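You operate a simulated robot arm through the tools that you are given. There is no shell and no other tool. Be economical: measure what you need, move in short steps, check, and stop when the job is done.

The job below is to be done with a simulated robot arm. You get a single attempt, and the scene is never put back.

TASK
Gauge both short cores and sort them into the GOOD and TIGHT bins.
Fine: try each with this bench's green plug gauge before it moves; the gauge goes back to its spot. Set down upright: green plug gauge of the packing bench.

It is judged by the outcome, as a careful person would: the job done as asked, and still so three seconds after it is handed in. It fails if anything else is knocked over, pushed out of place, dropped, spilled or broken.

THE ROBOT
A 6-joint arm with a two-finger parallel gripper, fixed in place. Base frame: the origin is at the foot of the arm, x ahead of it, y to its left, z up; the work surface is at about z = 0.82. Readings come in m, degrees, newtons and seconds.
With the tool pointing down near the work surface it reaches from about 0.24 to 0.64 m from the base axis. Its first joint turns from -66.0 to 66.0 degrees. Payload 2.7 kg.
The TCP is the grasp point between the finger pads, 0.023 m short of the fingertips. In the tool frame z runs along the fingers and y along their closing line. The gripper opens to 0.094 m. The fingers are 0.038 m wide and 0.01 m thick; the gripper's body (0.054 by 0.096 m) begins 0.039 m behind the TCP.
Orientation is told as [roll, pitch, yaw] about the base's x, y, z axes, in that order, counted from this pose: with the fingers straight down and closing along the base's y, the tool's x points along the base's -x, its y along +y and its z along -z.

THE INTERFACE
- The arm moves only by the tool arm_command. Its argument "plan" is one flat list of numbers, 7 for each row, row after row: the shift along the tool's x, y, z in m, then the turn, a rotation vector about the tool's x, y, z in degrees, then the gripper command, from -1 (shut) to 1 (fully open), values between in proportion. In form: [tx, ty, tz, ax, ay, az, gripper, tx, ty, tz, ax, ay, az, gripper, ...]. A call has 1 to 10 rows; each row shifts and turns the commanded pose from where the row before left it, along the tool's axes as they then stand. A row lasts 0.2 s, in which the tool goes at most 0.05 m and 8.6 degrees; a call with a longer step from one row to the next is refused whole, and so is a gripper value outside its range. A pose out of reach is approached as far as the arm can. The call stops where the force on the tool passes 40 N (or 10 N more than at its start, if that is more) or the arm is blocked; 0.2 s more then pass. The fingers move at their own pace (about 0.045 m/s each) and stop on an object; they squeeze with about 34 N. The grip force told is the motor's: it shows also when the fingers shut on nothing. Time passes only in rows, and 0.2 s behind the last, so rows that do not move let the fingers close. The reply holds the time, the measured pose of the TCP, the force on the tool along the base axes, the opening and the grip force, in the units named above and with some noise, with the torque about the TCP (base axes, N m) and any sound that the robot's microphone picked up.
- Cameras (640 x 400 px; columns grow to the right, rows downward): "scene" is fixed at [0.085, -0.4459, 1.3984]; the picture's right is [0.65, -0.76, 0.00], its down [-0.47, -0.40, -0.79] and it looks along [0.60, 0.51, -0.62] (base axes); focal length 351 px, centre (320, 200). "wrist" rides on the gripper at [0.086, 0.016, -0.074] in the tool frame; the picture's right is [-0.18, 0.98, 0.00], its down [-0.58, -0.11, -0.81] and it looks along [-0.79, -0.15, 0.59] (tool axes); focal length 243 px, centre (320, 200). There is no depth. A picture from a camera that has moved, and an enlarged one, comes with that camera's place and axes in the base frame and with its lens.
- get_image(camera): a new picture of that camera. No time passes.
- enlarge(camera, box): a new picture of the part [left, top, right, bottom] of that camera's present view, enlarged. No time passes.
- close_job(): hands the job in; it is judged then, once.

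Go step by step. Nothing tells you positions but the pictures and the camera data: compare them with the known pose of the tool, close in by small moves and look again before you grip or let go. The budget is 120 turns and 76 pictures, counting those below and the enlarged ones. Unless the task says otherwise, let go and move clear before handing in, and close with one line.

The tools are called as a command line: name --argument value ..., lists and objects as JSON in quotes. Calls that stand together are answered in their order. arm_command: Moves the arm, as the interface text tells. Its arguments: {"type":"object","properties":{"plan":{"type":"array","items":{"type":"number"}}},"required":["plan"]} The other tools are called the same way: get_image (camera) takes a picture; enlarge (camera, box) takes an enlarged picture of a part of a camera's view; close_job () hands the job in.

At the start:

```text
t: 0.0
eef_pos: [0.3023, -0.2044, 1.2025]
ee_rot: [0.0, -0.1, 0.0]
ft_force: [0.8, -0.4, 0.0]
torque: [-0.03, 0.01, 0.01]
width: 0.094
finger_force: 0.1
```

scene: 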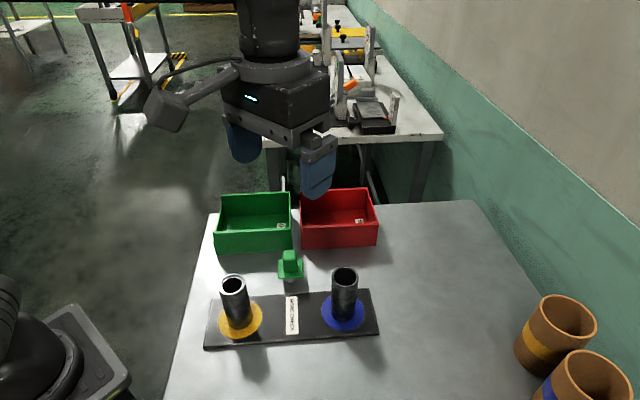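
wrist: 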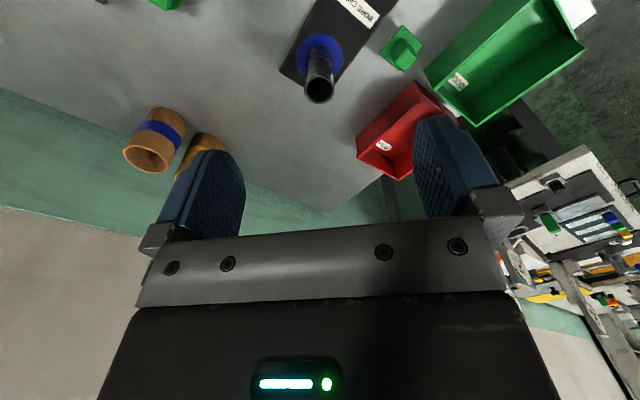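

I see a board with two dark tubes on yellow and blue spots, a green plug gauge behind it, a green and a red bin, and two brown cups at right. I'll look closer at labels first.

enlarge --camera "scene" --box '[190, 170, 400, 360]'

enlarge --camera "wrist" --box '[260, 0, 600, 200]'

enlarge --camera "scene" --box '[480, 260, 640, 400]'

enlarge --camera "scene" --box '[280, 0, 460, 150]'

```text
2.11 times, centred on (295, 265) of scene
camera zoom: at [0.085, -0.4459, 1.3984], right [0.65, -0.76, 0.0], down [-0.47, -0.4, -0.79], along [0.6, 0.51, -0.62], focal length 739 px, centre (373, 63)
```

zoom: 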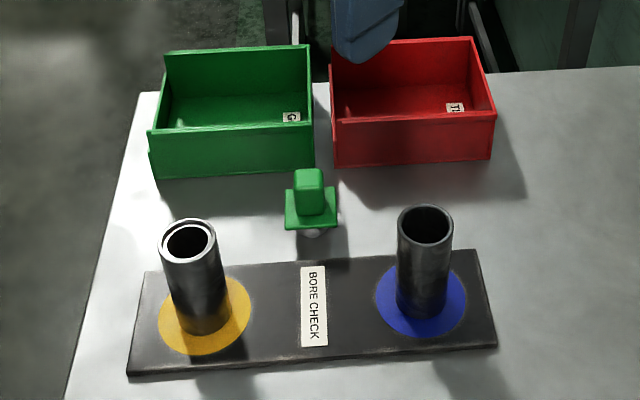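

```text
1.88 times, centred on (430, 100) of wrist
camera zoom: at [0.2149, -0.1875, 1.2764], right [0.18, 0.98, 0.0], down [0.58, -0.11, 0.81], along [0.79, -0.15, -0.59], focal length 457 px, centre (113, 388)
```

zoom: 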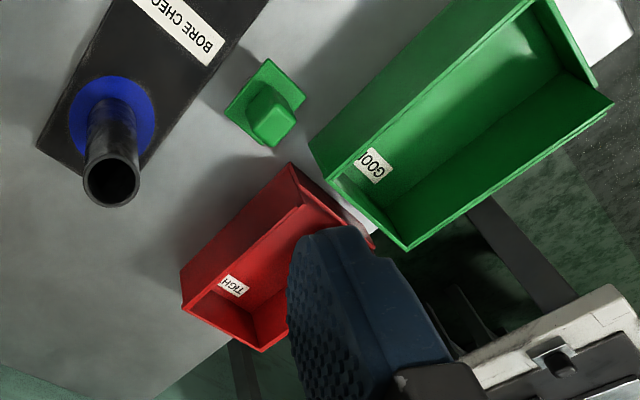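

```text
2.86 times, centred on (560, 330) of scene
camera zoom: at [0.085, -0.4459, 1.3984], right [0.65, -0.76, 0.0], down [-0.47, -0.4, -0.79], along [0.6, 0.51, -0.62], focal length 1002 px, centre (-366, -171)
```

zoom: 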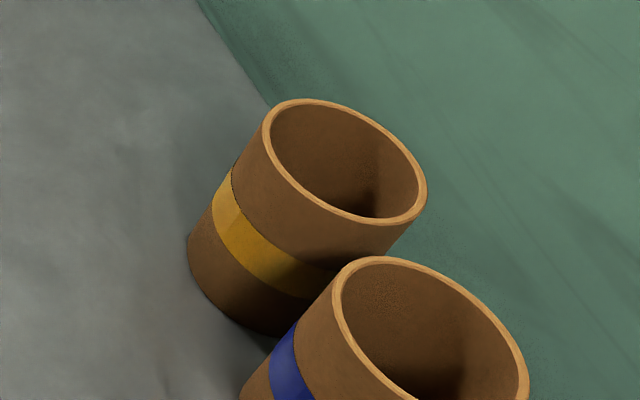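

```text
2.67 times, centred on (370, 75) of scene
camera zoom: at [0.085, -0.4459, 1.3984], right [0.65, -0.76, 0.0], down [-0.47, -0.4, -0.79], along [0.6, 0.51, -0.62], focal length 936 px, centre (187, 533)
```

zoom: 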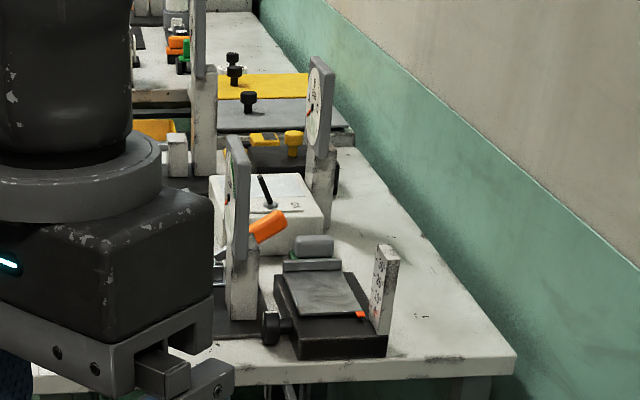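

The dark tubes (about 4 cm across and 10 cm tall) stand near (0.27,-0.10) and (0.405,-0.23). The gauge is near (0.403,-0.095), square at 45°, and the bins lie beyond it. I'll turn the tool to yaw 45° first.

arm_command --plan '[0, 0, 0, 0, 0, -7.5, 1, 0, 0, 0, 0, 0, -7.5, 1, 0, 0, 0, 0, 0, -7.5, 1, 0, 0, 0, 0, 0, -7.5, 1, 0, 0, 0, 0, 0, -7.5, 1, 0, 0, 0, 0, 0, -7.5, 1]'

```text
t: 1.4
eef_pos: [0.3024, -0.2051, 1.2036]
ee_rot: [0.0, 0.0, 45.1]
ft_force: [-0.7, 0.0, 0.1]
torque: [0.01, 0.0, -0.03]
width: 0.0938
finger_force: 0.0
```

Yaw is right. I'll lower toward the middle of the board to view the gauge and cores from closer.

arm_command --plan '[-0.011, 0.001, 0.036, 0, 0, 0, 1, -0.011, 0.001, 0.036, 0, 0, 0, 1, -0.011, 0.001, 0.036, 0, 0, 0, 1, -0.011, 0.001, 0.036, 0, 0, 0, 1]'

get_image --camera "wrist"

get_image --camera "scene"

```text
t: 2.4
eef_pos: [0.3312, -0.1706, 1.0593]
ee_rot: [-0.1, 0.0, 45.0]
ft_force: [-0.2, 0.4, 0.1]
torque: [0.02, -0.01, -0.02]
width: 0.0939
finger_force: 0.0
```

```text
69 pictures are left
camera wrist: at [0.2568, -0.219, 1.1328], right [-0.56, 0.83, 0.0], down [0.49, 0.33, 0.81], along [0.67, 0.45, -0.59], focal length 243 px, centre (320, 200)
```

wrist: 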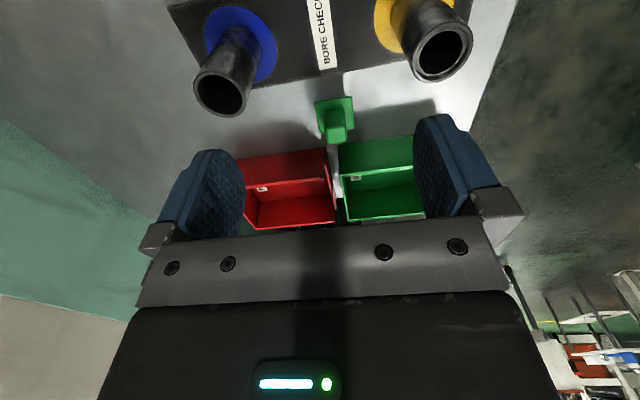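

```text
68 pictures are left
```

scene: 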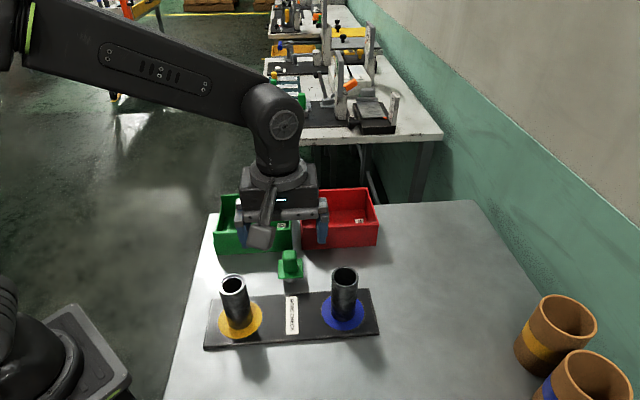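

The gauge is in view of the wrist camera; I'll enlarge both it and the cores for precise positions.

enlarge --camera "wrist" --box '[290, 80, 380, 150]'

enlarge --camera "wrist" --box '[170, 0, 490, 150]'

enlarge --camera "scene" --box '[260, 235, 320, 295]'

```text
5.71 times, centred on (335, 115) of wrist
camera zoom: at [0.2568, -0.219, 1.1328], right [-0.56, 0.83, 0.0], down [0.49, 0.33, 0.81], along [0.67, 0.45, -0.59], focal length 1386 px, centre (234, 686)
```

zoom: 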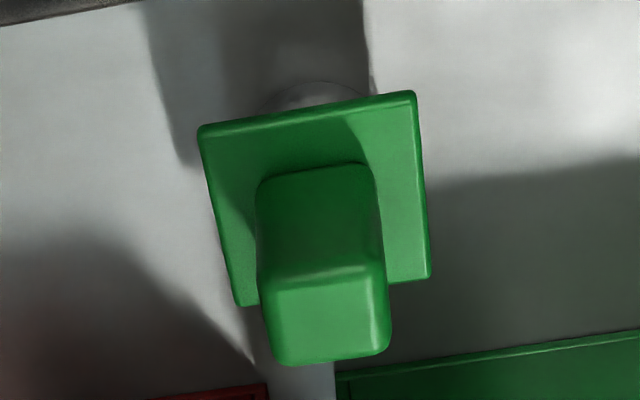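

```text
2.00 times, centred on (330, 75) of wrist
camera zoom: at [0.2568, -0.219, 1.1328], right [-0.56, 0.83, 0.0], down [0.49, 0.33, 0.81], along [0.67, 0.45, -0.59], focal length 485 px, centre (300, 450)
```

zoom: 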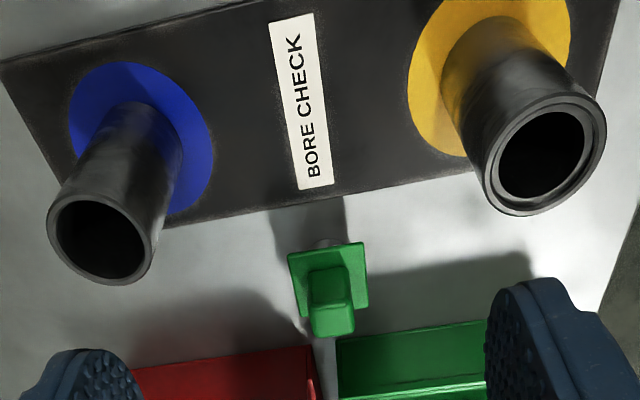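

```text
6.67 times, centred on (290, 265) of scene
camera zoom: at [0.0849, -0.4459, 1.3984], right [0.65, -0.76, 0.0], down [-0.47, -0.4, -0.79], along [0.6, 0.51, -0.62], focal length 2339 px, centre (520, -233)
```

zoom: 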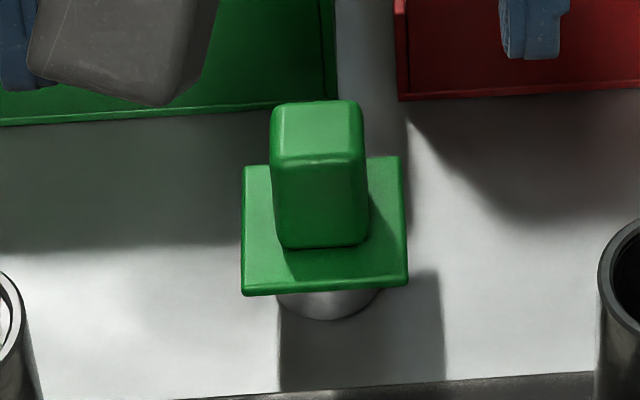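

Triangulated: gauge knob top at (0.412,-0.089,0.883) with the flange at about 0.84, blue core rim (0.407,-0.227,0.929) and yellow core rim (0.274,-0.0935,0.928). I'll hover over the gauge.

arm_command --plan '[-0.029, 0, 0.01, 0, 0, 0, 1, -0.029, 0, 0.02, 0, 0, 0, 1, -0.029, 0, 0.03, 0, 0, 0, 1, -0.0277, 0, 0.039, 0, 0, 0, 1, 0, 0, 0, 0, 0, 0, 1]'

get_image --camera "wrist"

enlarge --camera "scene" --box '[210, 160, 380, 300]'

```text
t: 3.6
eef_pos: [0.411, -0.0907, 0.9618]
ee_rot: [0.0, 0.0, 45.0]
ft_force: [0.1, -0.8, -0.6]
torque: [0.03, -0.03, 0.0]
width: 0.094
finger_force: 0.0
```

```text
64 pictures are left
camera wrist: at [0.3381, -0.1383, 1.0344], right [-0.56, 0.83, 0.0], down [0.49, 0.33, 0.81], along [0.67, 0.46, -0.59], focal length 243 px, centre (320, 200)
```

wrist: 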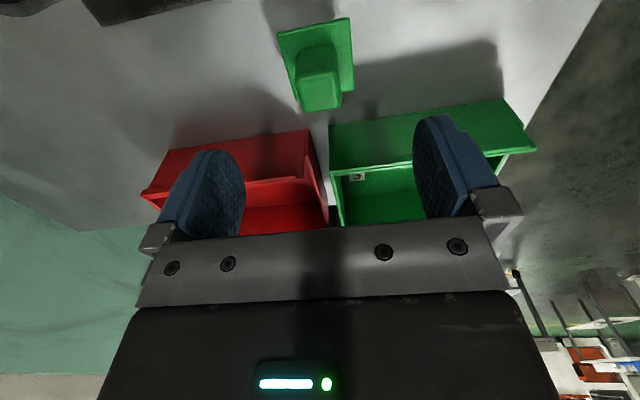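

```text
2.86 times, centred on (295, 230) of scene
camera zoom: at [0.085, -0.4459, 1.3984], right [0.65, -0.76, 0.0], down [-0.47, -0.4, -0.79], along [0.6, 0.51, -0.62], focal length 1002 px, centre (391, 114)
```

zoom: 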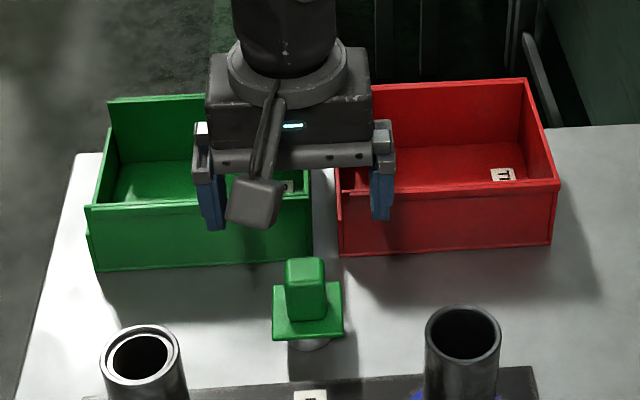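

The tool is centred to within about 2 mm. I'll lower around the knob with open fingers and check before closing.

arm_command --plan '[-0.0016, 0.0016, 0.03, 0, 0, 0, 1, 0, 0, 0.03, 0, 0, 0, 1, 0, 0, 0.02, 0, 0, 0, 1, 0, 0, 0.012, 0, 0, 0, 1, 0, 0, 0, 0, 0, 0, 1]'

get_image --camera "wrist"

enlarge --camera "scene" --box '[240, 200, 350, 310]'

```text
t: 4.8
eef_pos: [0.4111, -0.0867, 0.8682]
ee_rot: [0.0, 0.0, 45.0]
ft_force: [-0.2, -0.1, -0.9]
torque: [-0.02, 0.0, -0.02]
width: 0.0939
finger_force: 0.0
```

```text
62 pictures are left
camera wrist: at [0.3377, -0.136, 0.941], right [-0.56, 0.83, 0.0], down [0.49, 0.33, 0.81], along [0.67, 0.46, -0.59], focal length 243 px, centre (320, 200)
```

wrist: 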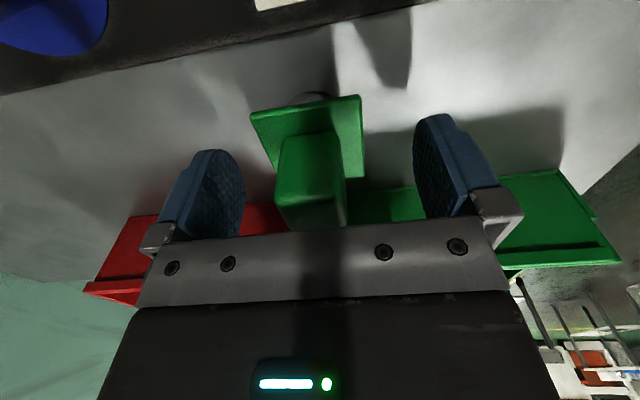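

```text
3.64 times, centred on (295, 255) of scene
camera zoom: at [0.085, -0.4459, 1.3984], right [0.65, -0.76, 0.0], down [-0.47, -0.4, -0.79], along [0.6, 0.51, -0.62], focal length 1276 px, centre (411, 0)
```

zoom: 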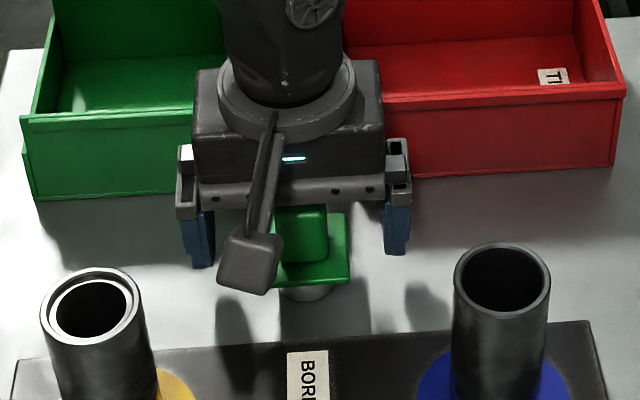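

The fingers straddle the knob, which sits about 2–3 mm off toward the tool's -y. I'll nudge over and close.

arm_command --plan '[0.001, -0.0025, 0, 0, 0, 0, 1, 0, 0, 0, 0, 0, 0, 0.4, 0, 0, 0, 0, 0, 0, 0, 0, 0, 0, 0, 0, 0, -0.5, 0, 0, 0, 0, 0, 0, -1, 0, 0, 0, 0, 0, 0, -1, 0, 0, 0, 0, 0, 0, -1]'

get_image --camera "wrist"

```text
t: 6.4
eef_pos: [0.4129, -0.0904, 0.8684]
ee_rot: [0.0, 0.0, 45.0]
ft_force: [0.1, 0.6, 1.2]
torque: [-0.06, -0.01, 0.03]
width: 0.0491
finger_force: 34.0
```

```text
60 pictures are left
camera wrist: at [0.3391, -0.1386, 0.9413], right [-0.56, 0.83, 0.0], down [0.49, 0.33, 0.81], along [0.67, 0.46, -0.59], focal length 243 px, centre (320, 200)
```

wrist: 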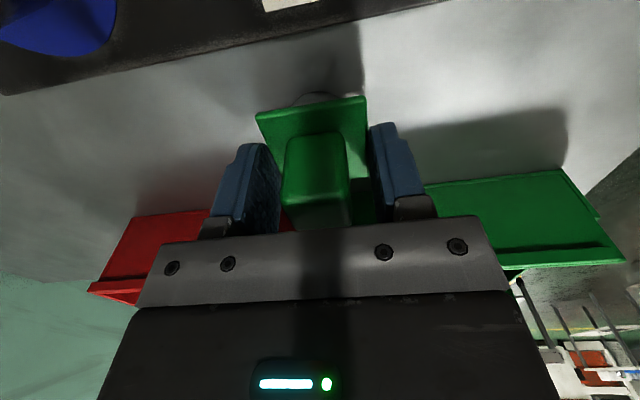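

Width 0.049 means the fingertips caught the flange rather than the knob. I'll open, rise 8 mm and grip the knob.

arm_command --plan '[0, 0, 0, 0, 0, 0, 0.4, 0, 0, 0, 0, 0, 0, 0.4, 0, 0, -0.008, 0, 0, 0, 0.4, 0, 0, 0, 0, 0, 0, 0, 0, 0, 0, 0, 0, 0, -0.5, 0, 0, 0, 0, 0, 0, -1, 0, 0, 0, 0, 0, 0, -1, 0, 0, 0, 0, 0, 0, -1]'

get_image --camera "wrist"

enlarge --camera "scene" --box '[240, 200, 350, 310]'

```text
t: 8.2
eef_pos: [0.4112, -0.0904, 0.8751]
ee_rot: [0.0, -0.1, 45.1]
ft_force: [0.3, -0.5, 0.1]
torque: [0.02, 0.01, -0.03]
width: 0.0277
finger_force: 33.9
```

```text
59 pictures are left
camera wrist: at [0.3389, -0.1388, 0.9493], right [-0.56, 0.83, 0.0], down [0.49, 0.33, 0.81], along [0.67, 0.46, -0.59], focal length 243 px, centre (320, 200)
```

wrist: 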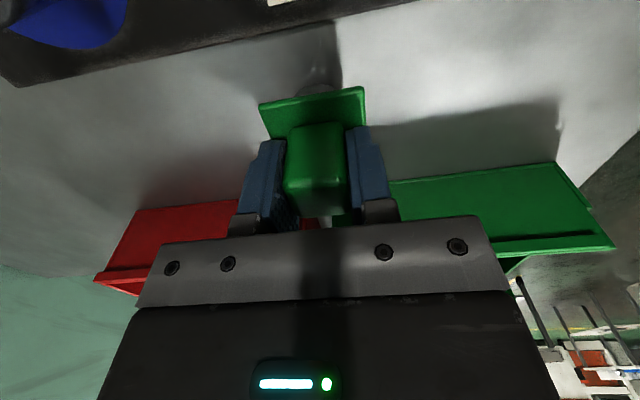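

```text
3.64 times, centred on (295, 255) of scene
camera zoom: at [0.085, -0.4459, 1.3984], right [0.65, -0.76, 0.0], down [-0.47, -0.4, -0.79], along [0.6, 0.51, -0.62], focal length 1276 px, centre (411, 0)
```

zoom: 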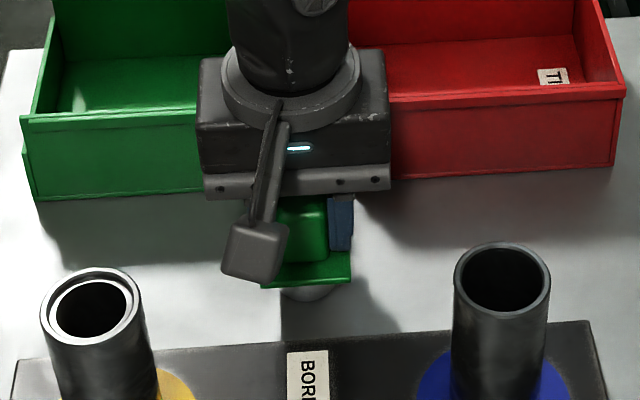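

Gripped on the knob (0.0277). I'll lift and see where the plug hangs relative to the TCP.

arm_command --plan '[0, 0, -0.02, 0, 0, 0, -1, 0, 0, -0.04, 0, 0, 0, -1, 0, 0, -0.04, 0, 0, 0, -1, 0, 0, -0.03, 0, 0, 0, -1, 0, 0, 0, 0, 0, 0, -1]'

enlarge --camera "wrist" --box '[220, 60, 420, 240]'

enlarge --camera "scene" --box '[240, 170, 340, 250]'

```text
t: 9.4
eef_pos: [0.4131, -0.0904, 1.0068]
ee_rot: [0.1, -0.1, 45.0]
ft_force: [0.2, -0.6, -1.4]
torque: [-0.01, 0.01, 0.03]
width: 0.0276
finger_force: 33.9
```

```text
2.22 times, centred on (320, 150) of wrist
camera zoom: at [0.3393, -0.1386, 1.08], right [-0.56, 0.83, 0.0], down [0.49, 0.33, 0.81], along [0.67, 0.46, -0.59], focal length 539 px, centre (320, 311)
```

zoom: 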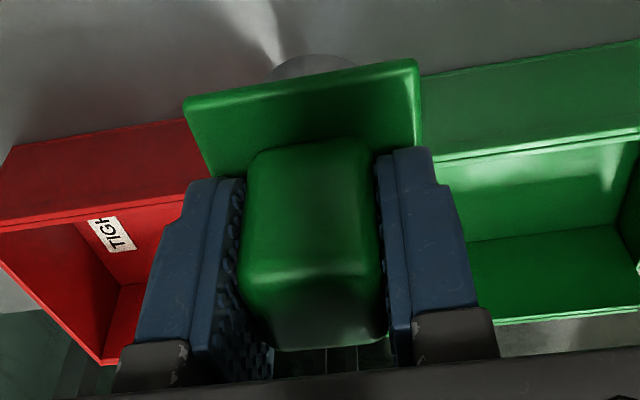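

```text
5.00 times, centred on (290, 210) of scene
camera zoom: at [0.085, -0.4459, 1.3984], right [0.65, -0.76, 0.0], down [-0.47, -0.4, -0.79], along [0.6, 0.51, -0.62], focal length 1754 px, centre (470, 150)
```

zoom: 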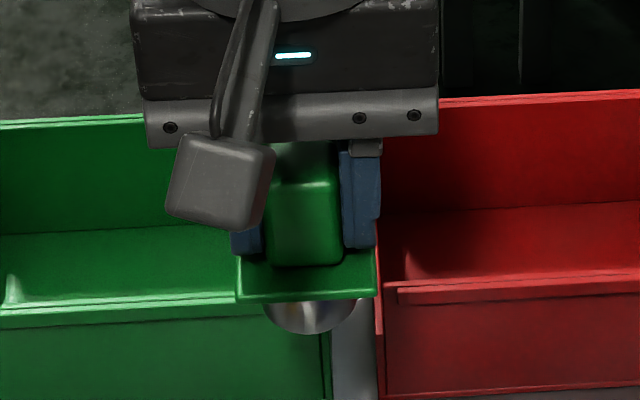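

The plug hangs near the TCP axis. I'll move over the blue core, staying above its rim, and compare plug and bore.

arm_command --plan '[0.025, -0.0233, 0, 0, 0, 0, -1, 0.025, -0.0233, 0, 0, 0, 0, -1, 0.025, -0.0233, 0, 0, 0, 0, -1, 0.025, -0.0233, 0, 0, 0, 0, -1, 0, 0, 0, 0, 0, 0, -1]'

enlarge --camera "wrist" --box '[220, 0, 420, 180]'

enlarge --camera "scene" --box '[295, 200, 395, 290]'

```text
t: 10.6
eef_pos: [0.4085, -0.2281, 1.0066]
ee_rot: [0.0, 0.0, 45.0]
ft_force: [0.6, -0.8, -1.6]
torque: [0.03, -0.01, 0.01]
width: 0.0277
finger_force: 34.7
```

```text
2.22 times, centred on (320, 90) of wrist
camera zoom: at [0.3349, -0.2759, 1.0792], right [-0.57, 0.83, 0.0], down [0.49, 0.33, 0.81], along [0.67, 0.46, -0.59], focal length 539 px, centre (320, 444)
```

zoom: 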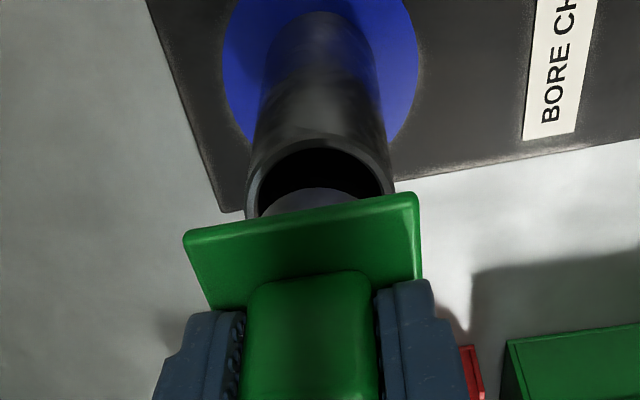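

```text
4.44 times, centred on (345, 245) of scene
camera zoom: at [0.0849, -0.4459, 1.3984], right [0.65, -0.76, 0.0], down [-0.47, -0.4, -0.79], along [0.6, 0.51, -0.62], focal length 1559 px, centre (209, 0)
```

zoom: 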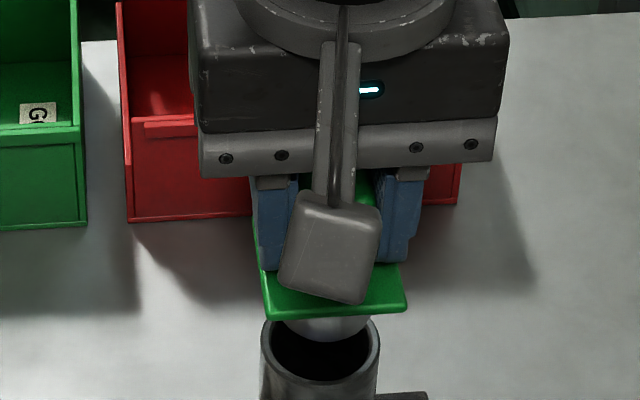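

The plug is about 2 mm off toward the tool's -y relative to the bore. I'll correct and lower to roughly 1 cm above the rim.

arm_command --plan '[0, 0.0023, 0.008, 0, 0, 0, -1, 0, 0, 0.007, 0, 0, 0, -1, 0, 0, 0, 0, 0, 0, -1]'

enlarge --camera "wrist" --box '[240, 0, 400, 140]'

enlarge --camera "scene" --box '[320, 240, 380, 300]'

```text
t: 11.4
eef_pos: [0.4069, -0.2253, 0.9909]
ee_rot: [0.0, 0.0, 45.0]
ft_force: [0.0, 0.1, -1.4]
torque: [0.02, 0.02, -0.02]
width: 0.0277
finger_force: 34.1
```

```text
2.86 times, centred on (320, 70) of wrist
camera zoom: at [0.3328, -0.2738, 1.0641], right [-0.56, 0.83, 0.0], down [0.49, 0.33, 0.81], along [0.67, 0.46, -0.59], focal length 693 px, centre (320, 571)
```

zoom: 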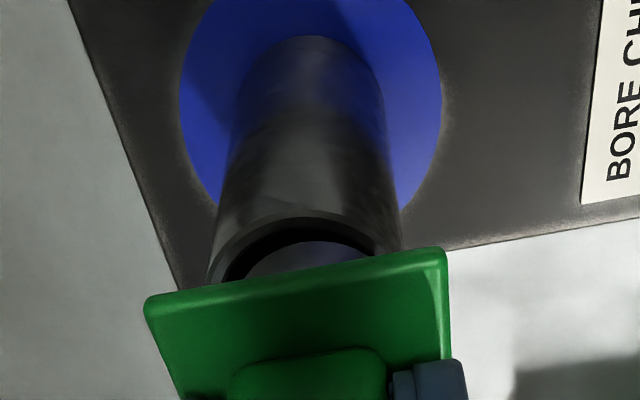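

```text
6.67 times, centred on (350, 270) of scene
camera zoom: at [0.085, -0.4459, 1.3984], right [0.65, -0.76, 0.0], down [-0.47, -0.4, -0.79], along [0.6, 0.51, -0.62], focal length 2339 px, centre (120, -267)
```

zoom: 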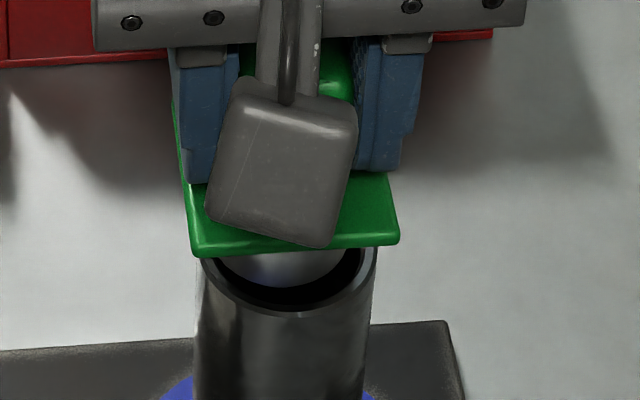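

Plug and bore look aligned within about 1 mm. I'll lower slowly to try it and watch the force.

arm_command --plan '[0, 0, 0.0015, 0, 0, 0, -1, 0, 0, 0.0015, 0, 0, 0, -1, 0, 0, 0.0015, 0, 0, 0, -1, 0, 0, 0.0015, 0, 0, 0, -1, 0, 0, 0.0015, 0, 0, 0, -1, 0, 0, 0.001, 0, 0, 0, -1]'

enlarge --camera "scene" --box '[320, 240, 380, 300]'

```text
t: 12.8
eef_pos: [0.4072, -0.2258, 0.9823]
ee_rot: [-0.1, 0.1, 44.9]
ft_force: [0.4, -0.7, -0.3]
torque: [0.04, -0.01, 0.0]
width: 0.0277
finger_force: 34.3
```

```text
6.67 times, centred on (350, 270) of scene
camera zoom: at [0.085, -0.4459, 1.3984], right [0.65, -0.76, 0.0], down [-0.47, -0.4, -0.79], along [0.6, 0.51, -0.62], focal length 2339 px, centre (120, -267)
```

zoom: 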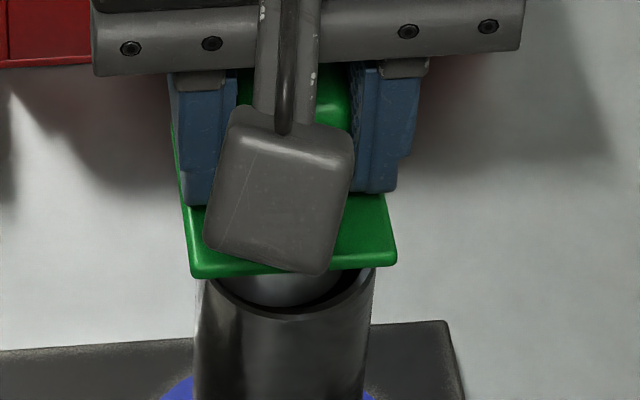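

No contact yet; the plug is at the rim. I'll continue slowly.

arm_command --plan '[0, 0, 0.0015, 0, 0, 0, -1, 0, 0, 0.0015, 0, 0, 0, -1, 0, 0, 0.0015, 0, 0, 0, -1, 0, 0, 0.0015, 0, 0, 0, -1]'

enlarge --camera "scene" --box '[320, 240, 380, 300]'

```text
t: 13.8
eef_pos: [0.4066, -0.226, 0.9755]
ee_rot: [-0.1, 0.0, 45.0]
ft_force: [2.2, 0.8, -0.7]
torque: [0.03, -0.07, -0.04]
width: 0.0277
finger_force: 34.3
```

```text
6.67 times, centred on (350, 270) of scene
camera zoom: at [0.085, -0.4459, 1.3984], right [0.65, -0.76, 0.0], down [-0.47, -0.4, -0.79], along [0.6, 0.51, -0.62], focal length 2339 px, centre (120, -267)
```

zoom: 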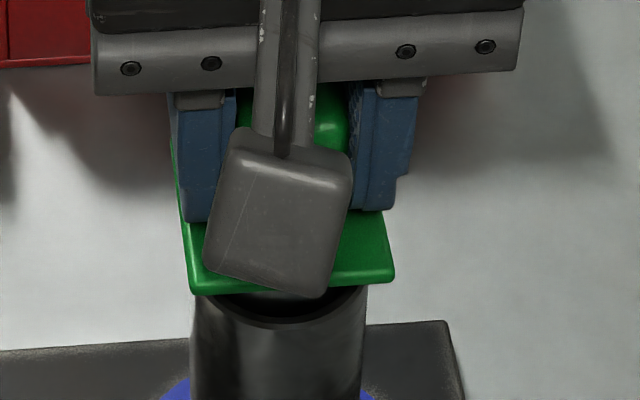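

The plug has entered the bore with only about 2 N of side force. I'll ease sideways a little and go on to the flange.

arm_command --plan '[-0.0006, -0.0005, 0.001, 0, 0, 0, -1, 0, 0, 0.0015, 0, 0, 0, -1, 0, 0, 0.0015, 0, 0, 0, -1, 0, 0, 0.0015, 0, 0, 0, -1, 0, 0, 0.0015, 0, 0, 0, -1]'

enlarge --camera "scene" --box '[320, 240, 380, 300]'

```text
t: 15.0
eef_pos: [0.4077, -0.2249, 0.9694]
ee_rot: [0.0, -0.1, 45.0]
ft_force: [-1.0, 0.1, -0.4]
torque: [-0.01, 0.0, 0.02]
width: 0.0276
finger_force: 34.0
```

```text
6.67 times, centred on (350, 270) of scene
camera zoom: at [0.085, -0.4459, 1.3984], right [0.65, -0.76, 0.0], down [-0.47, -0.4, -0.79], along [0.6, 0.51, -0.62], focal length 2339 px, centre (120, -267)
```

zoom: 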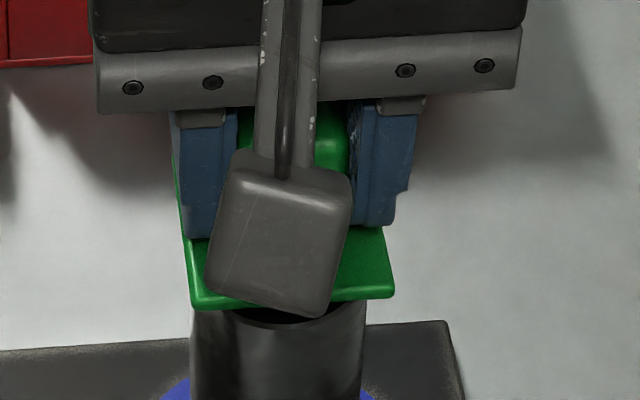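

It goes in freely, about 15 mm deep now. I'll seat it on the flange to confirm.

arm_command --plan '[0, 0, 0.0015, 0, 0, 0, -1, 0, 0, 0.0015, 0, 0, 0, -1, 0, 0, 0.0015, 0, 0, 0, -1]'

enlarge --camera "scene" --box '[320, 240, 380, 300]'

```text
t: 15.8
eef_pos: [0.4073, -0.2256, 0.9649]
ee_rot: [-0.1, 0.0, 44.9]
ft_force: [-0.2, 0.4, -1.4]
torque: [0.0, -0.02, 0.0]
width: 0.0278
finger_force: 34.2
```

```text
6.67 times, centred on (350, 270) of scene
camera zoom: at [0.085, -0.4459, 1.3984], right [0.65, -0.76, 0.0], down [-0.47, -0.4, -0.79], along [0.6, 0.51, -0.62], focal length 2339 px, centre (120, -267)
```

zoom: 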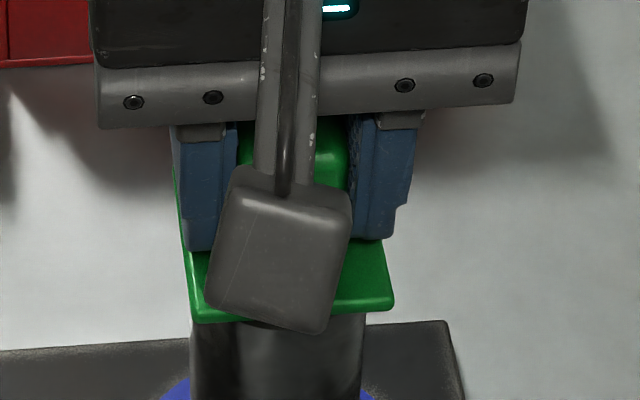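

The blue core takes the gauge fully, so it is GOOD. I'll withdraw straight up and check that the core stays behind.

arm_command --plan '[0, 0, -0.005, 0, 0, 0, -1, 0, 0, -0.01, 0, 0, 0, -1, 0, 0, -0.015, 0, 0, 0, -1, 0, 0, -0.02, 0, 0, 0, -1, 0, 0, 0, 0, 0, 0, -1]'

enlarge --camera "scene" --box '[200, 200, 400, 350]'

```text
t: 17.0
eef_pos: [0.4076, -0.2254, 1.0145]
ee_rot: [0.0, 0.1, 45.0]
ft_force: [0.1, -0.2, -0.7]
torque: [0.0, -0.01, 0.01]
width: 0.0274
finger_force: 34.6
```

```text
2.67 times, centred on (300, 275) of scene
camera zoom: at [0.085, -0.4459, 1.3984], right [0.65, -0.76, 0.0], down [-0.47, -0.4, -0.79], along [0.6, 0.51, -0.62], focal length 936 px, centre (373, 0)
```

zoom: 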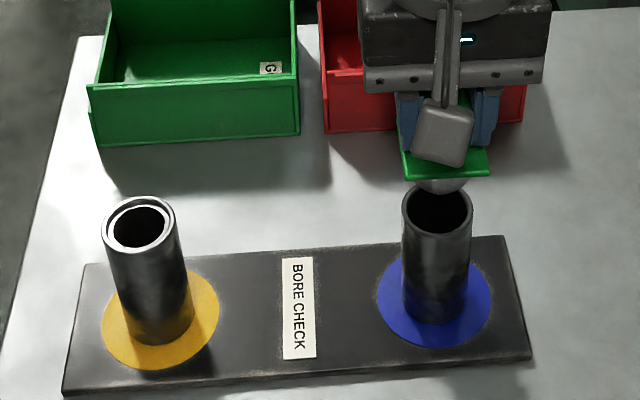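

Clear of the blue core, which is standing fine. I'm moving over the yellow core.

arm_command --plan '[0, 0.0472, 0, 0, 0, 0, -1, 0, 0.0472, 0, 0, 0, 0, -1, 0, 0.0472, 0, 0, 0, 0, -1, 0, 0.0472, 0, 0, 0, 0, -1, 0, 0, 0, 0, 0, 0, -1]'

enlarge --camera "wrist" --box '[240, 0, 400, 140]'

enlarge --camera "scene" --box '[200, 240, 270, 300]'

```text
t: 18.2
eef_pos: [0.2738, -0.0912, 1.0154]
ee_rot: [0.1, 0.1, 45.0]
ft_force: [0.1, 0.2, -0.8]
torque: [0.04, 0.0, -0.02]
width: 0.0278
finger_force: 34.1
```

```text
2.86 times, centred on (320, 70) of wrist
camera zoom: at [0.1998, -0.1401, 1.088], right [-0.56, 0.83, 0.0], down [0.49, 0.33, 0.81], along [0.67, 0.46, -0.59], focal length 693 px, centre (320, 571)
```

zoom: 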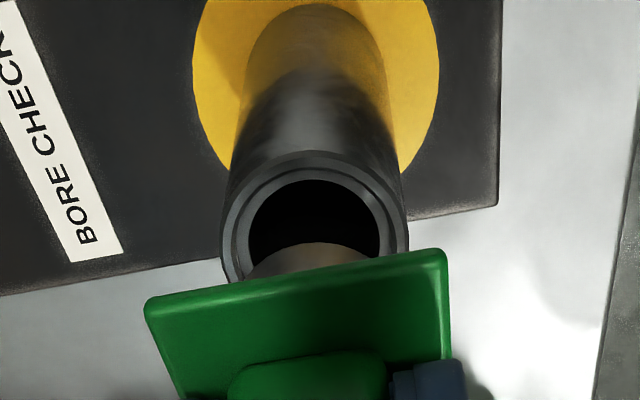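

```text
6.67 times, centred on (235, 270) of scene
camera zoom: at [0.0849, -0.4459, 1.3984], right [0.65, -0.76, 0.0], down [-0.47, -0.4, -0.79], along [0.6, 0.51, -0.62], focal length 2339 px, centre (887, -267)
```

zoom: 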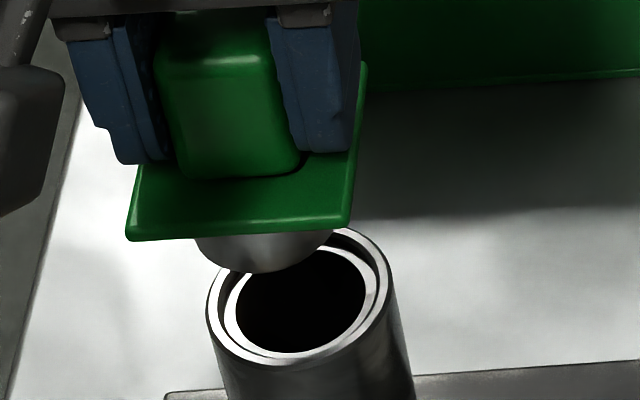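

Predicted projections of the tool axis match the yellow rim well. I'll lower to about 1 cm above it and recheck.

arm_command --plan '[0, 0, 0.008, 0, 0, 0, -1, 0, 0, 0.008, 0, 0, 0, -1, 0, 0, 0.006, 0, 0, 0, -1, 0, 0, 0, 0, 0, 0, -1]'

enlarge --camera "wrist" --box '[240, 0, 400, 140]'

enlarge --camera "scene" --box '[200, 240, 270, 300]'

```text
t: 19.2
eef_pos: [0.2755, -0.0918, 0.992]
ee_rot: [0.1, 0.1, 44.9]
ft_force: [-0.8, -0.2, -0.9]
torque: [0.01, 0.02, 0.0]
width: 0.0279
finger_force: 33.3
```

```text
2.86 times, centred on (320, 70) of wrist
camera zoom: at [0.2005, -0.1401, 1.0658], right [-0.56, 0.83, 0.0], down [0.49, 0.33, 0.81], along [0.67, 0.46, -0.59], focal length 693 px, centre (320, 571)
```

zoom: 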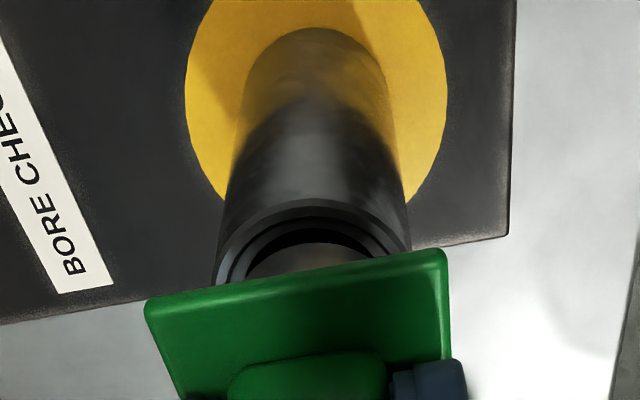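

```text
6.67 times, centred on (235, 270) of scene
camera zoom: at [0.085, -0.4459, 1.3984], right [0.65, -0.76, 0.0], down [-0.47, -0.4, -0.79], along [0.6, 0.51, -0.62], focal length 2339 px, centre (887, -267)
```

zoom: 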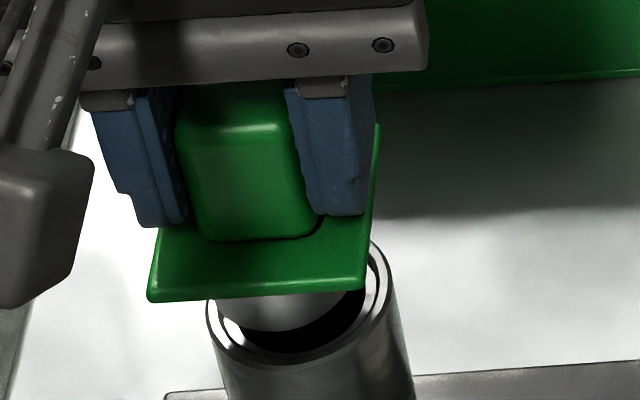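

Small correction of 1 mm each way, then I'll lower slowly to try the yellow bore.

arm_command --plan '[-0.0008, 0.001, 0.0015, 0, 0, 0, -1, 0, 0, 0.0015, 0, 0, 0, -1, 0, 0, 0.0015, 0, 0, 0, -1, 0, 0, 0.0015, 0, 0, 0, -1, 0, 0, 0.001, 0, 0, 0, -1, 0, 0, 0, 0, 0, 0, -1]'

enlarge --camera "wrist" --box '[240, 0, 400, 140]'

enlarge --camera "scene" --box '[200, 240, 270, 300]'

```text
t: 20.6
eef_pos: [0.2739, -0.0896, 0.9857]
ee_rot: [0.0, 0.0, 45.0]
ft_force: [-0.5, -0.2, -0.8]
torque: [-0.02, 0.0, -0.02]
width: 0.0275
finger_force: 33.5
```

```text
2.86 times, centred on (320, 70) of wrist
camera zoom: at [0.2003, -0.1385, 1.0592], right [-0.56, 0.83, 0.0], down [0.49, 0.33, 0.81], along [0.67, 0.46, -0.59], focal length 693 px, centre (320, 571)
```

zoom: 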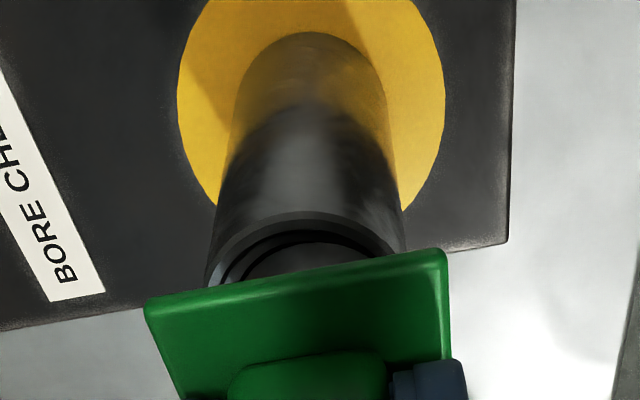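

```text
6.67 times, centred on (235, 270) of scene
camera zoom: at [0.085, -0.4459, 1.3984], right [0.65, -0.76, 0.0], down [-0.47, -0.4, -0.79], along [0.6, 0.51, -0.62], focal length 2339 px, centre (887, -267)
```

zoom: 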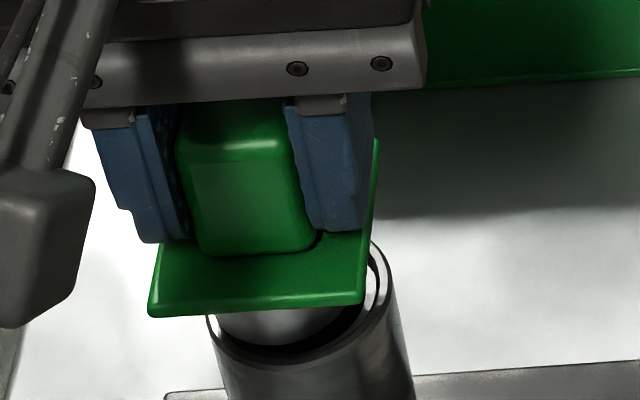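

arm_command --plan '[0, -0.0006, 0.001, 0, 0, 0, -1, 0, 0, 0.0015, 0, 0, 0, -1, 0, 0, 0.0015, 0, 0, 0, -1, 0, 0, 0.001, 0, 0, 0, -1]'

enlarge --camera "scene" --box '[200, 240, 270, 300]'

```text
t: 21.6
eef_pos: [0.273, -0.0911, 0.9805]
ee_rot: [-0.1, 0.0, 45.0]
ft_force: [1.8, -0.3, 2.6]
torque: [0.0, -0.01, 0.0]
width: 0.0275
finger_force: 33.9
```

```text
6.67 times, centred on (235, 270) of scene
camera zoom: at [0.085, -0.4459, 1.3984], right [0.65, -0.76, 0.0], down [-0.47, -0.4, -0.79], along [0.6, 0.51, -0.62], focal length 2339 px, centre (887, -267)
```

zoom: 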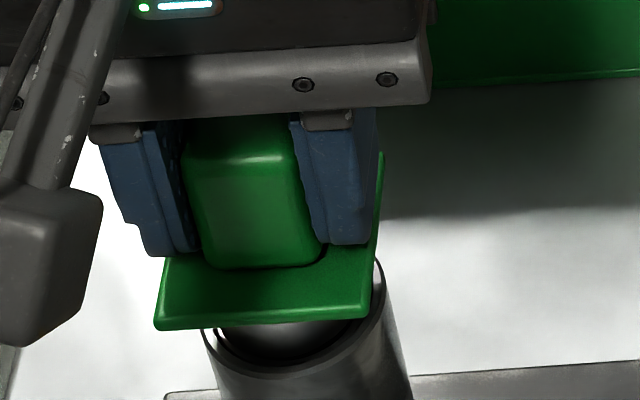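

Contact is starting: about 3.5 N upward with the plug only about 4 mm below the rim. I'll press a little further to see whether it goes in.

arm_command --plan '[0, 0, 0.001, 0, 0, 0, -1, 0, 0, 0.001, 0, 0, 0, -1, 0, 0, 0, 0, 0, 0, -1]'

enlarge --camera "scene" --box '[200, 240, 270, 300]'

enlarge --camera "wrist" --box '[240, 0, 400, 140]'

```text
t: 22.4
eef_pos: [0.276, -0.0906, 0.9787]
ee_rot: [-0.2, -0.1, 45.0]
ft_force: [1.2, 0.9, 24.3]
torque: [0.04, 0.04, -0.02]
width: 0.0277
finger_force: 34.1
```

```text
6.67 times, centred on (235, 270) of scene
camera zoom: at [0.0848, -0.4458, 1.3985], right [0.65, -0.76, 0.0], down [-0.47, -0.4, -0.79], along [0.6, 0.51, -0.62], focal length 2339 px, centre (887, -267)
```

zoom: 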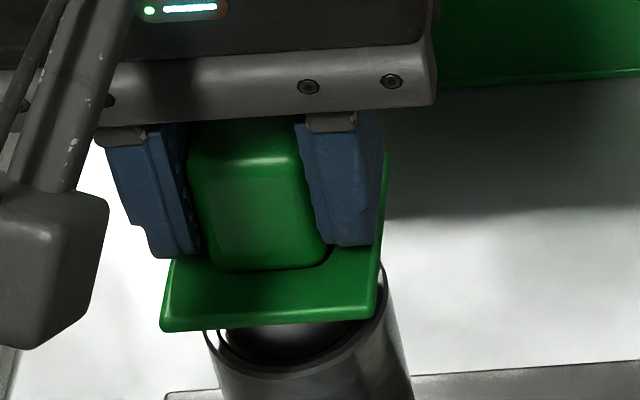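

```text
2.86 times, centred on (320, 70) of wrist
camera zoom: at [0.2011, -0.1393, 1.0531], right [-0.57, 0.82, 0.0], down [0.48, 0.34, 0.81], along [0.67, 0.46, -0.59], focal length 693 px, centre (320, 571)
```

zoom: 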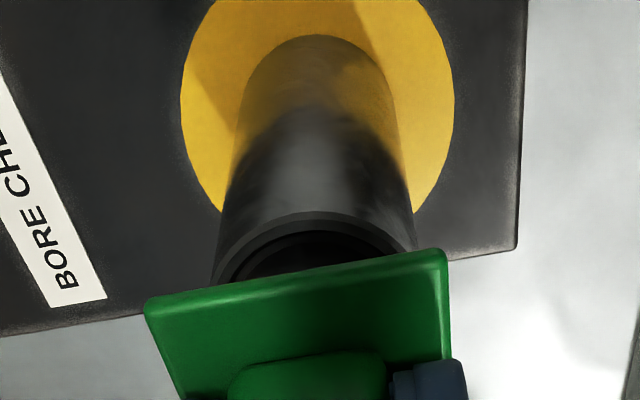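

The gauge stops hard (24 N) on the ledge: the yellow bore measures about 32 mm against a plug of about 34 mm, so yellow is TIGHT. I'll lift off and carry the gauge back over its spot.

arm_command --plan '[0, 0, -0.005, 0, 0, 0, -1, 0, 0, -0.015, 0, 0, 0, -1, 0, 0, -0.02, 0, 0, 0, -1, 0, 0, 0, 0, 0, 0, -1, -0.0242, -0.0242, 0, 0, 0, 0, -1, -0.0242, -0.0242, 0, 0, 0, 0, -1, -0.0242, -0.0242, 0, 0, 0, 0, -1, -0.0242, -0.0242, 0, 0, 0, 0, -1, 0, 0, 0, 0, 0, 0, -1]'

get_image --camera "scene"

```text
t: 24.4
eef_pos: [0.4114, -0.0911, 1.0182]
ee_rot: [0.0, -0.1, 45.0]
ft_force: [-0.6, 0.3, -1.3]
torque: [0.01, -0.02, -0.01]
width: 0.0279
finger_force: 33.7
```

```text
37 pictures are left
```

scene: 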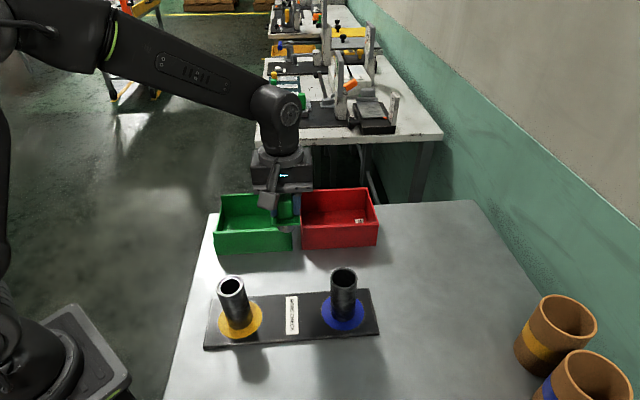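

Both cores are upright. I'll lower the gauge straight down onto its spot.

arm_command --plan '[0, 0, 0.035, 0, 0, 0, -1, 0, 0, 0.04, 0, 0, 0, -1, 0, 0, 0.035, 0, 0, 0, -1, 0, 0, 0.02, 0, 0, 0, -1, 0, 0, 0.006, 0, 0, 0, -1, 0, 0, 0, 0, 0, 0, -1]'

enlarge --camera "scene" --box '[260, 235, 320, 295]'

```text
t: 25.8
eef_pos: [0.4114, -0.0906, 0.884]
ee_rot: [0.0, 0.0, 45.0]
ft_force: [-1.2, 0.4, -1.5]
torque: [0.04, 0.01, 0.03]
width: 0.0275
finger_force: 34.2
```

```text
6.67 times, centred on (290, 265) of scene
camera zoom: at [0.085, -0.4459, 1.3984], right [0.65, -0.76, 0.0], down [-0.47, -0.4, -0.79], along [0.6, 0.51, -0.62], focal length 2339 px, centre (520, -233)
```

zoom: 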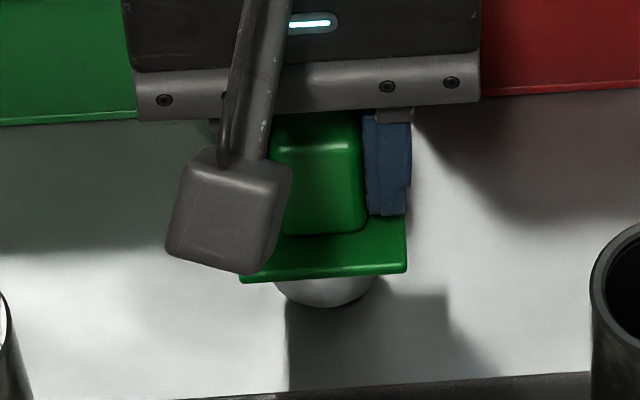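

Sideways it matches the original picture, with about 5–6 mm left to go.

arm_command --plan '[0, 0, 0.003, 0, 0, 0, -1, 0, 0, 0.0015, 0, 0, 0, -1, 0, 0, 0, 0, 0, 0, -1]'

arm_command --plan '[0, 0, 0.001, 0, 0, 0, -1, 0, 0, 0.001, 0, 0, 0, -1]'

enlarge --camera "scene" --box '[260, 235, 320, 295]'

```text
t: 26.6
eef_pos: [0.4094, -0.0907, 0.8778]
ee_rot: [0.0, 0.0, 45.0]
ft_force: [0.4, 0.1, -0.6]
torque: [0.02, 0.01, -0.03]
width: 0.0275
finger_force: 34.0
```

```text
t: 27.2
eef_pos: [0.4117, -0.0902, 0.8766]
ee_rot: [0.1, 0.0, 45.1]
ft_force: [0.4, -0.8, -1.3]
torque: [0.0, -0.02, 0.01]
width: 0.0278
finger_force: 33.9
```

```text
6.67 times, centred on (290, 265) of scene
camera zoom: at [0.085, -0.4459, 1.3984], right [0.65, -0.76, 0.0], down [-0.47, -0.4, -0.79], along [0.6, 0.51, -0.62], focal length 2339 px, centre (520, -233)
```

zoom: 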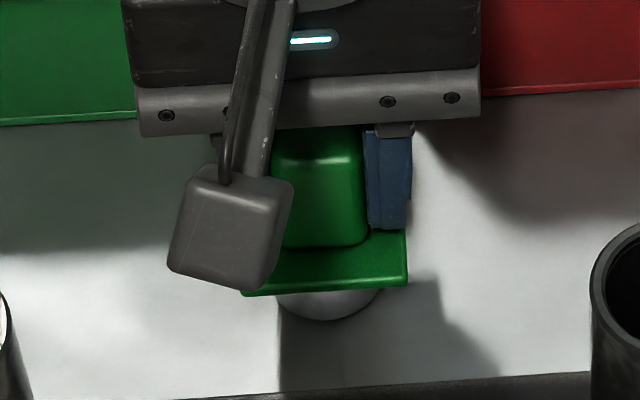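

It matches the original picture. I'll feel for contact and then let go.

arm_command --plan '[0, 0, 0.0008, 0, 0, 0, -1, 0, 0, 0, 0, 0, 0, -1]'

```text
t: 27.8
eef_pos: [0.4121, -0.091, 0.8756]
ee_rot: [0.0, 0.0, 45.0]
ft_force: [-1.0, 0.5, -0.2]
torque: [0.01, 0.0, 0.0]
width: 0.0276
finger_force: 34.4
```

arm_command --plan '[0, 0, 0.0007, 0, 0, 0, -1, 0, 0, 0, 0, 0, 0, -1]'

```text
t: 28.4
eef_pos: [0.4115, -0.091, 0.8761]
ee_rot: [-0.1, 0.0, 44.9]
ft_force: [-3.6, -0.6, 9.6]
torque: [-0.02, 0.23, 0.0]
width: 0.0277
finger_force: 34.0
```

The gauge is on the table (10 N). I'll relieve the press slightly, open, and rise straight up.

arm_command --plan '[0, 0, -0.0006, 0, 0, 0, -1, 0, 0, 0, 0, 0, 0, -0.1, 0, 0, 0, 0, 0, 0, 0.4, 0, 0, 0, 0, 0, 0, 0.8, 0, 0, -0.01, 0, 0, 0, 1, 0, 0, -0.03, 0, 0, 0, 1, 0, 0, -0.04, 0, 0, 0, 1, 0, 0, -0.045, 0, 0, 0, 1, 0, 0, 0, 0, 0, 0, 1]'

enlarge --camera "scene" --box '[190, 170, 400, 360]'

get_image --camera "wrist"

```text
t: 30.4
eef_pos: [0.4103, -0.0915, 1.0006]
ee_rot: [0.0, 0.0, 45.0]
ft_force: [0.2, 0.0, 0.2]
torque: [-0.02, -0.01, -0.06]
width: 0.0941
finger_force: 0.1
```

```text
2.11 times, centred on (295, 265) of scene
camera zoom: at [0.0849, -0.4459, 1.3984], right [0.65, -0.76, 0.0], down [-0.47, -0.4, -0.79], along [0.6, 0.51, -0.62], focal length 739 px, centre (373, 63)
```

zoom: 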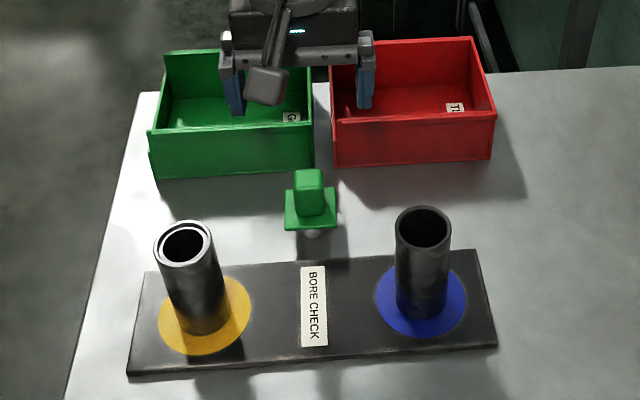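

```text
33 pictures are left
camera wrist: at [0.3365, -0.1396, 1.0749], right [-0.56, 0.83, 0.0], down [0.49, 0.33, 0.81], along [0.67, 0.46, -0.59], focal length 243 px, centre (320, 200)
```

wrist: 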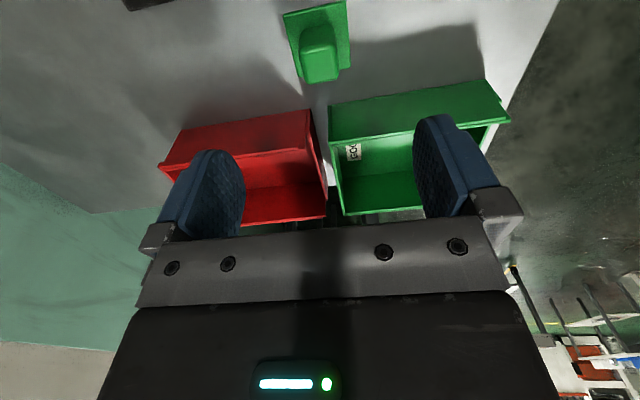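

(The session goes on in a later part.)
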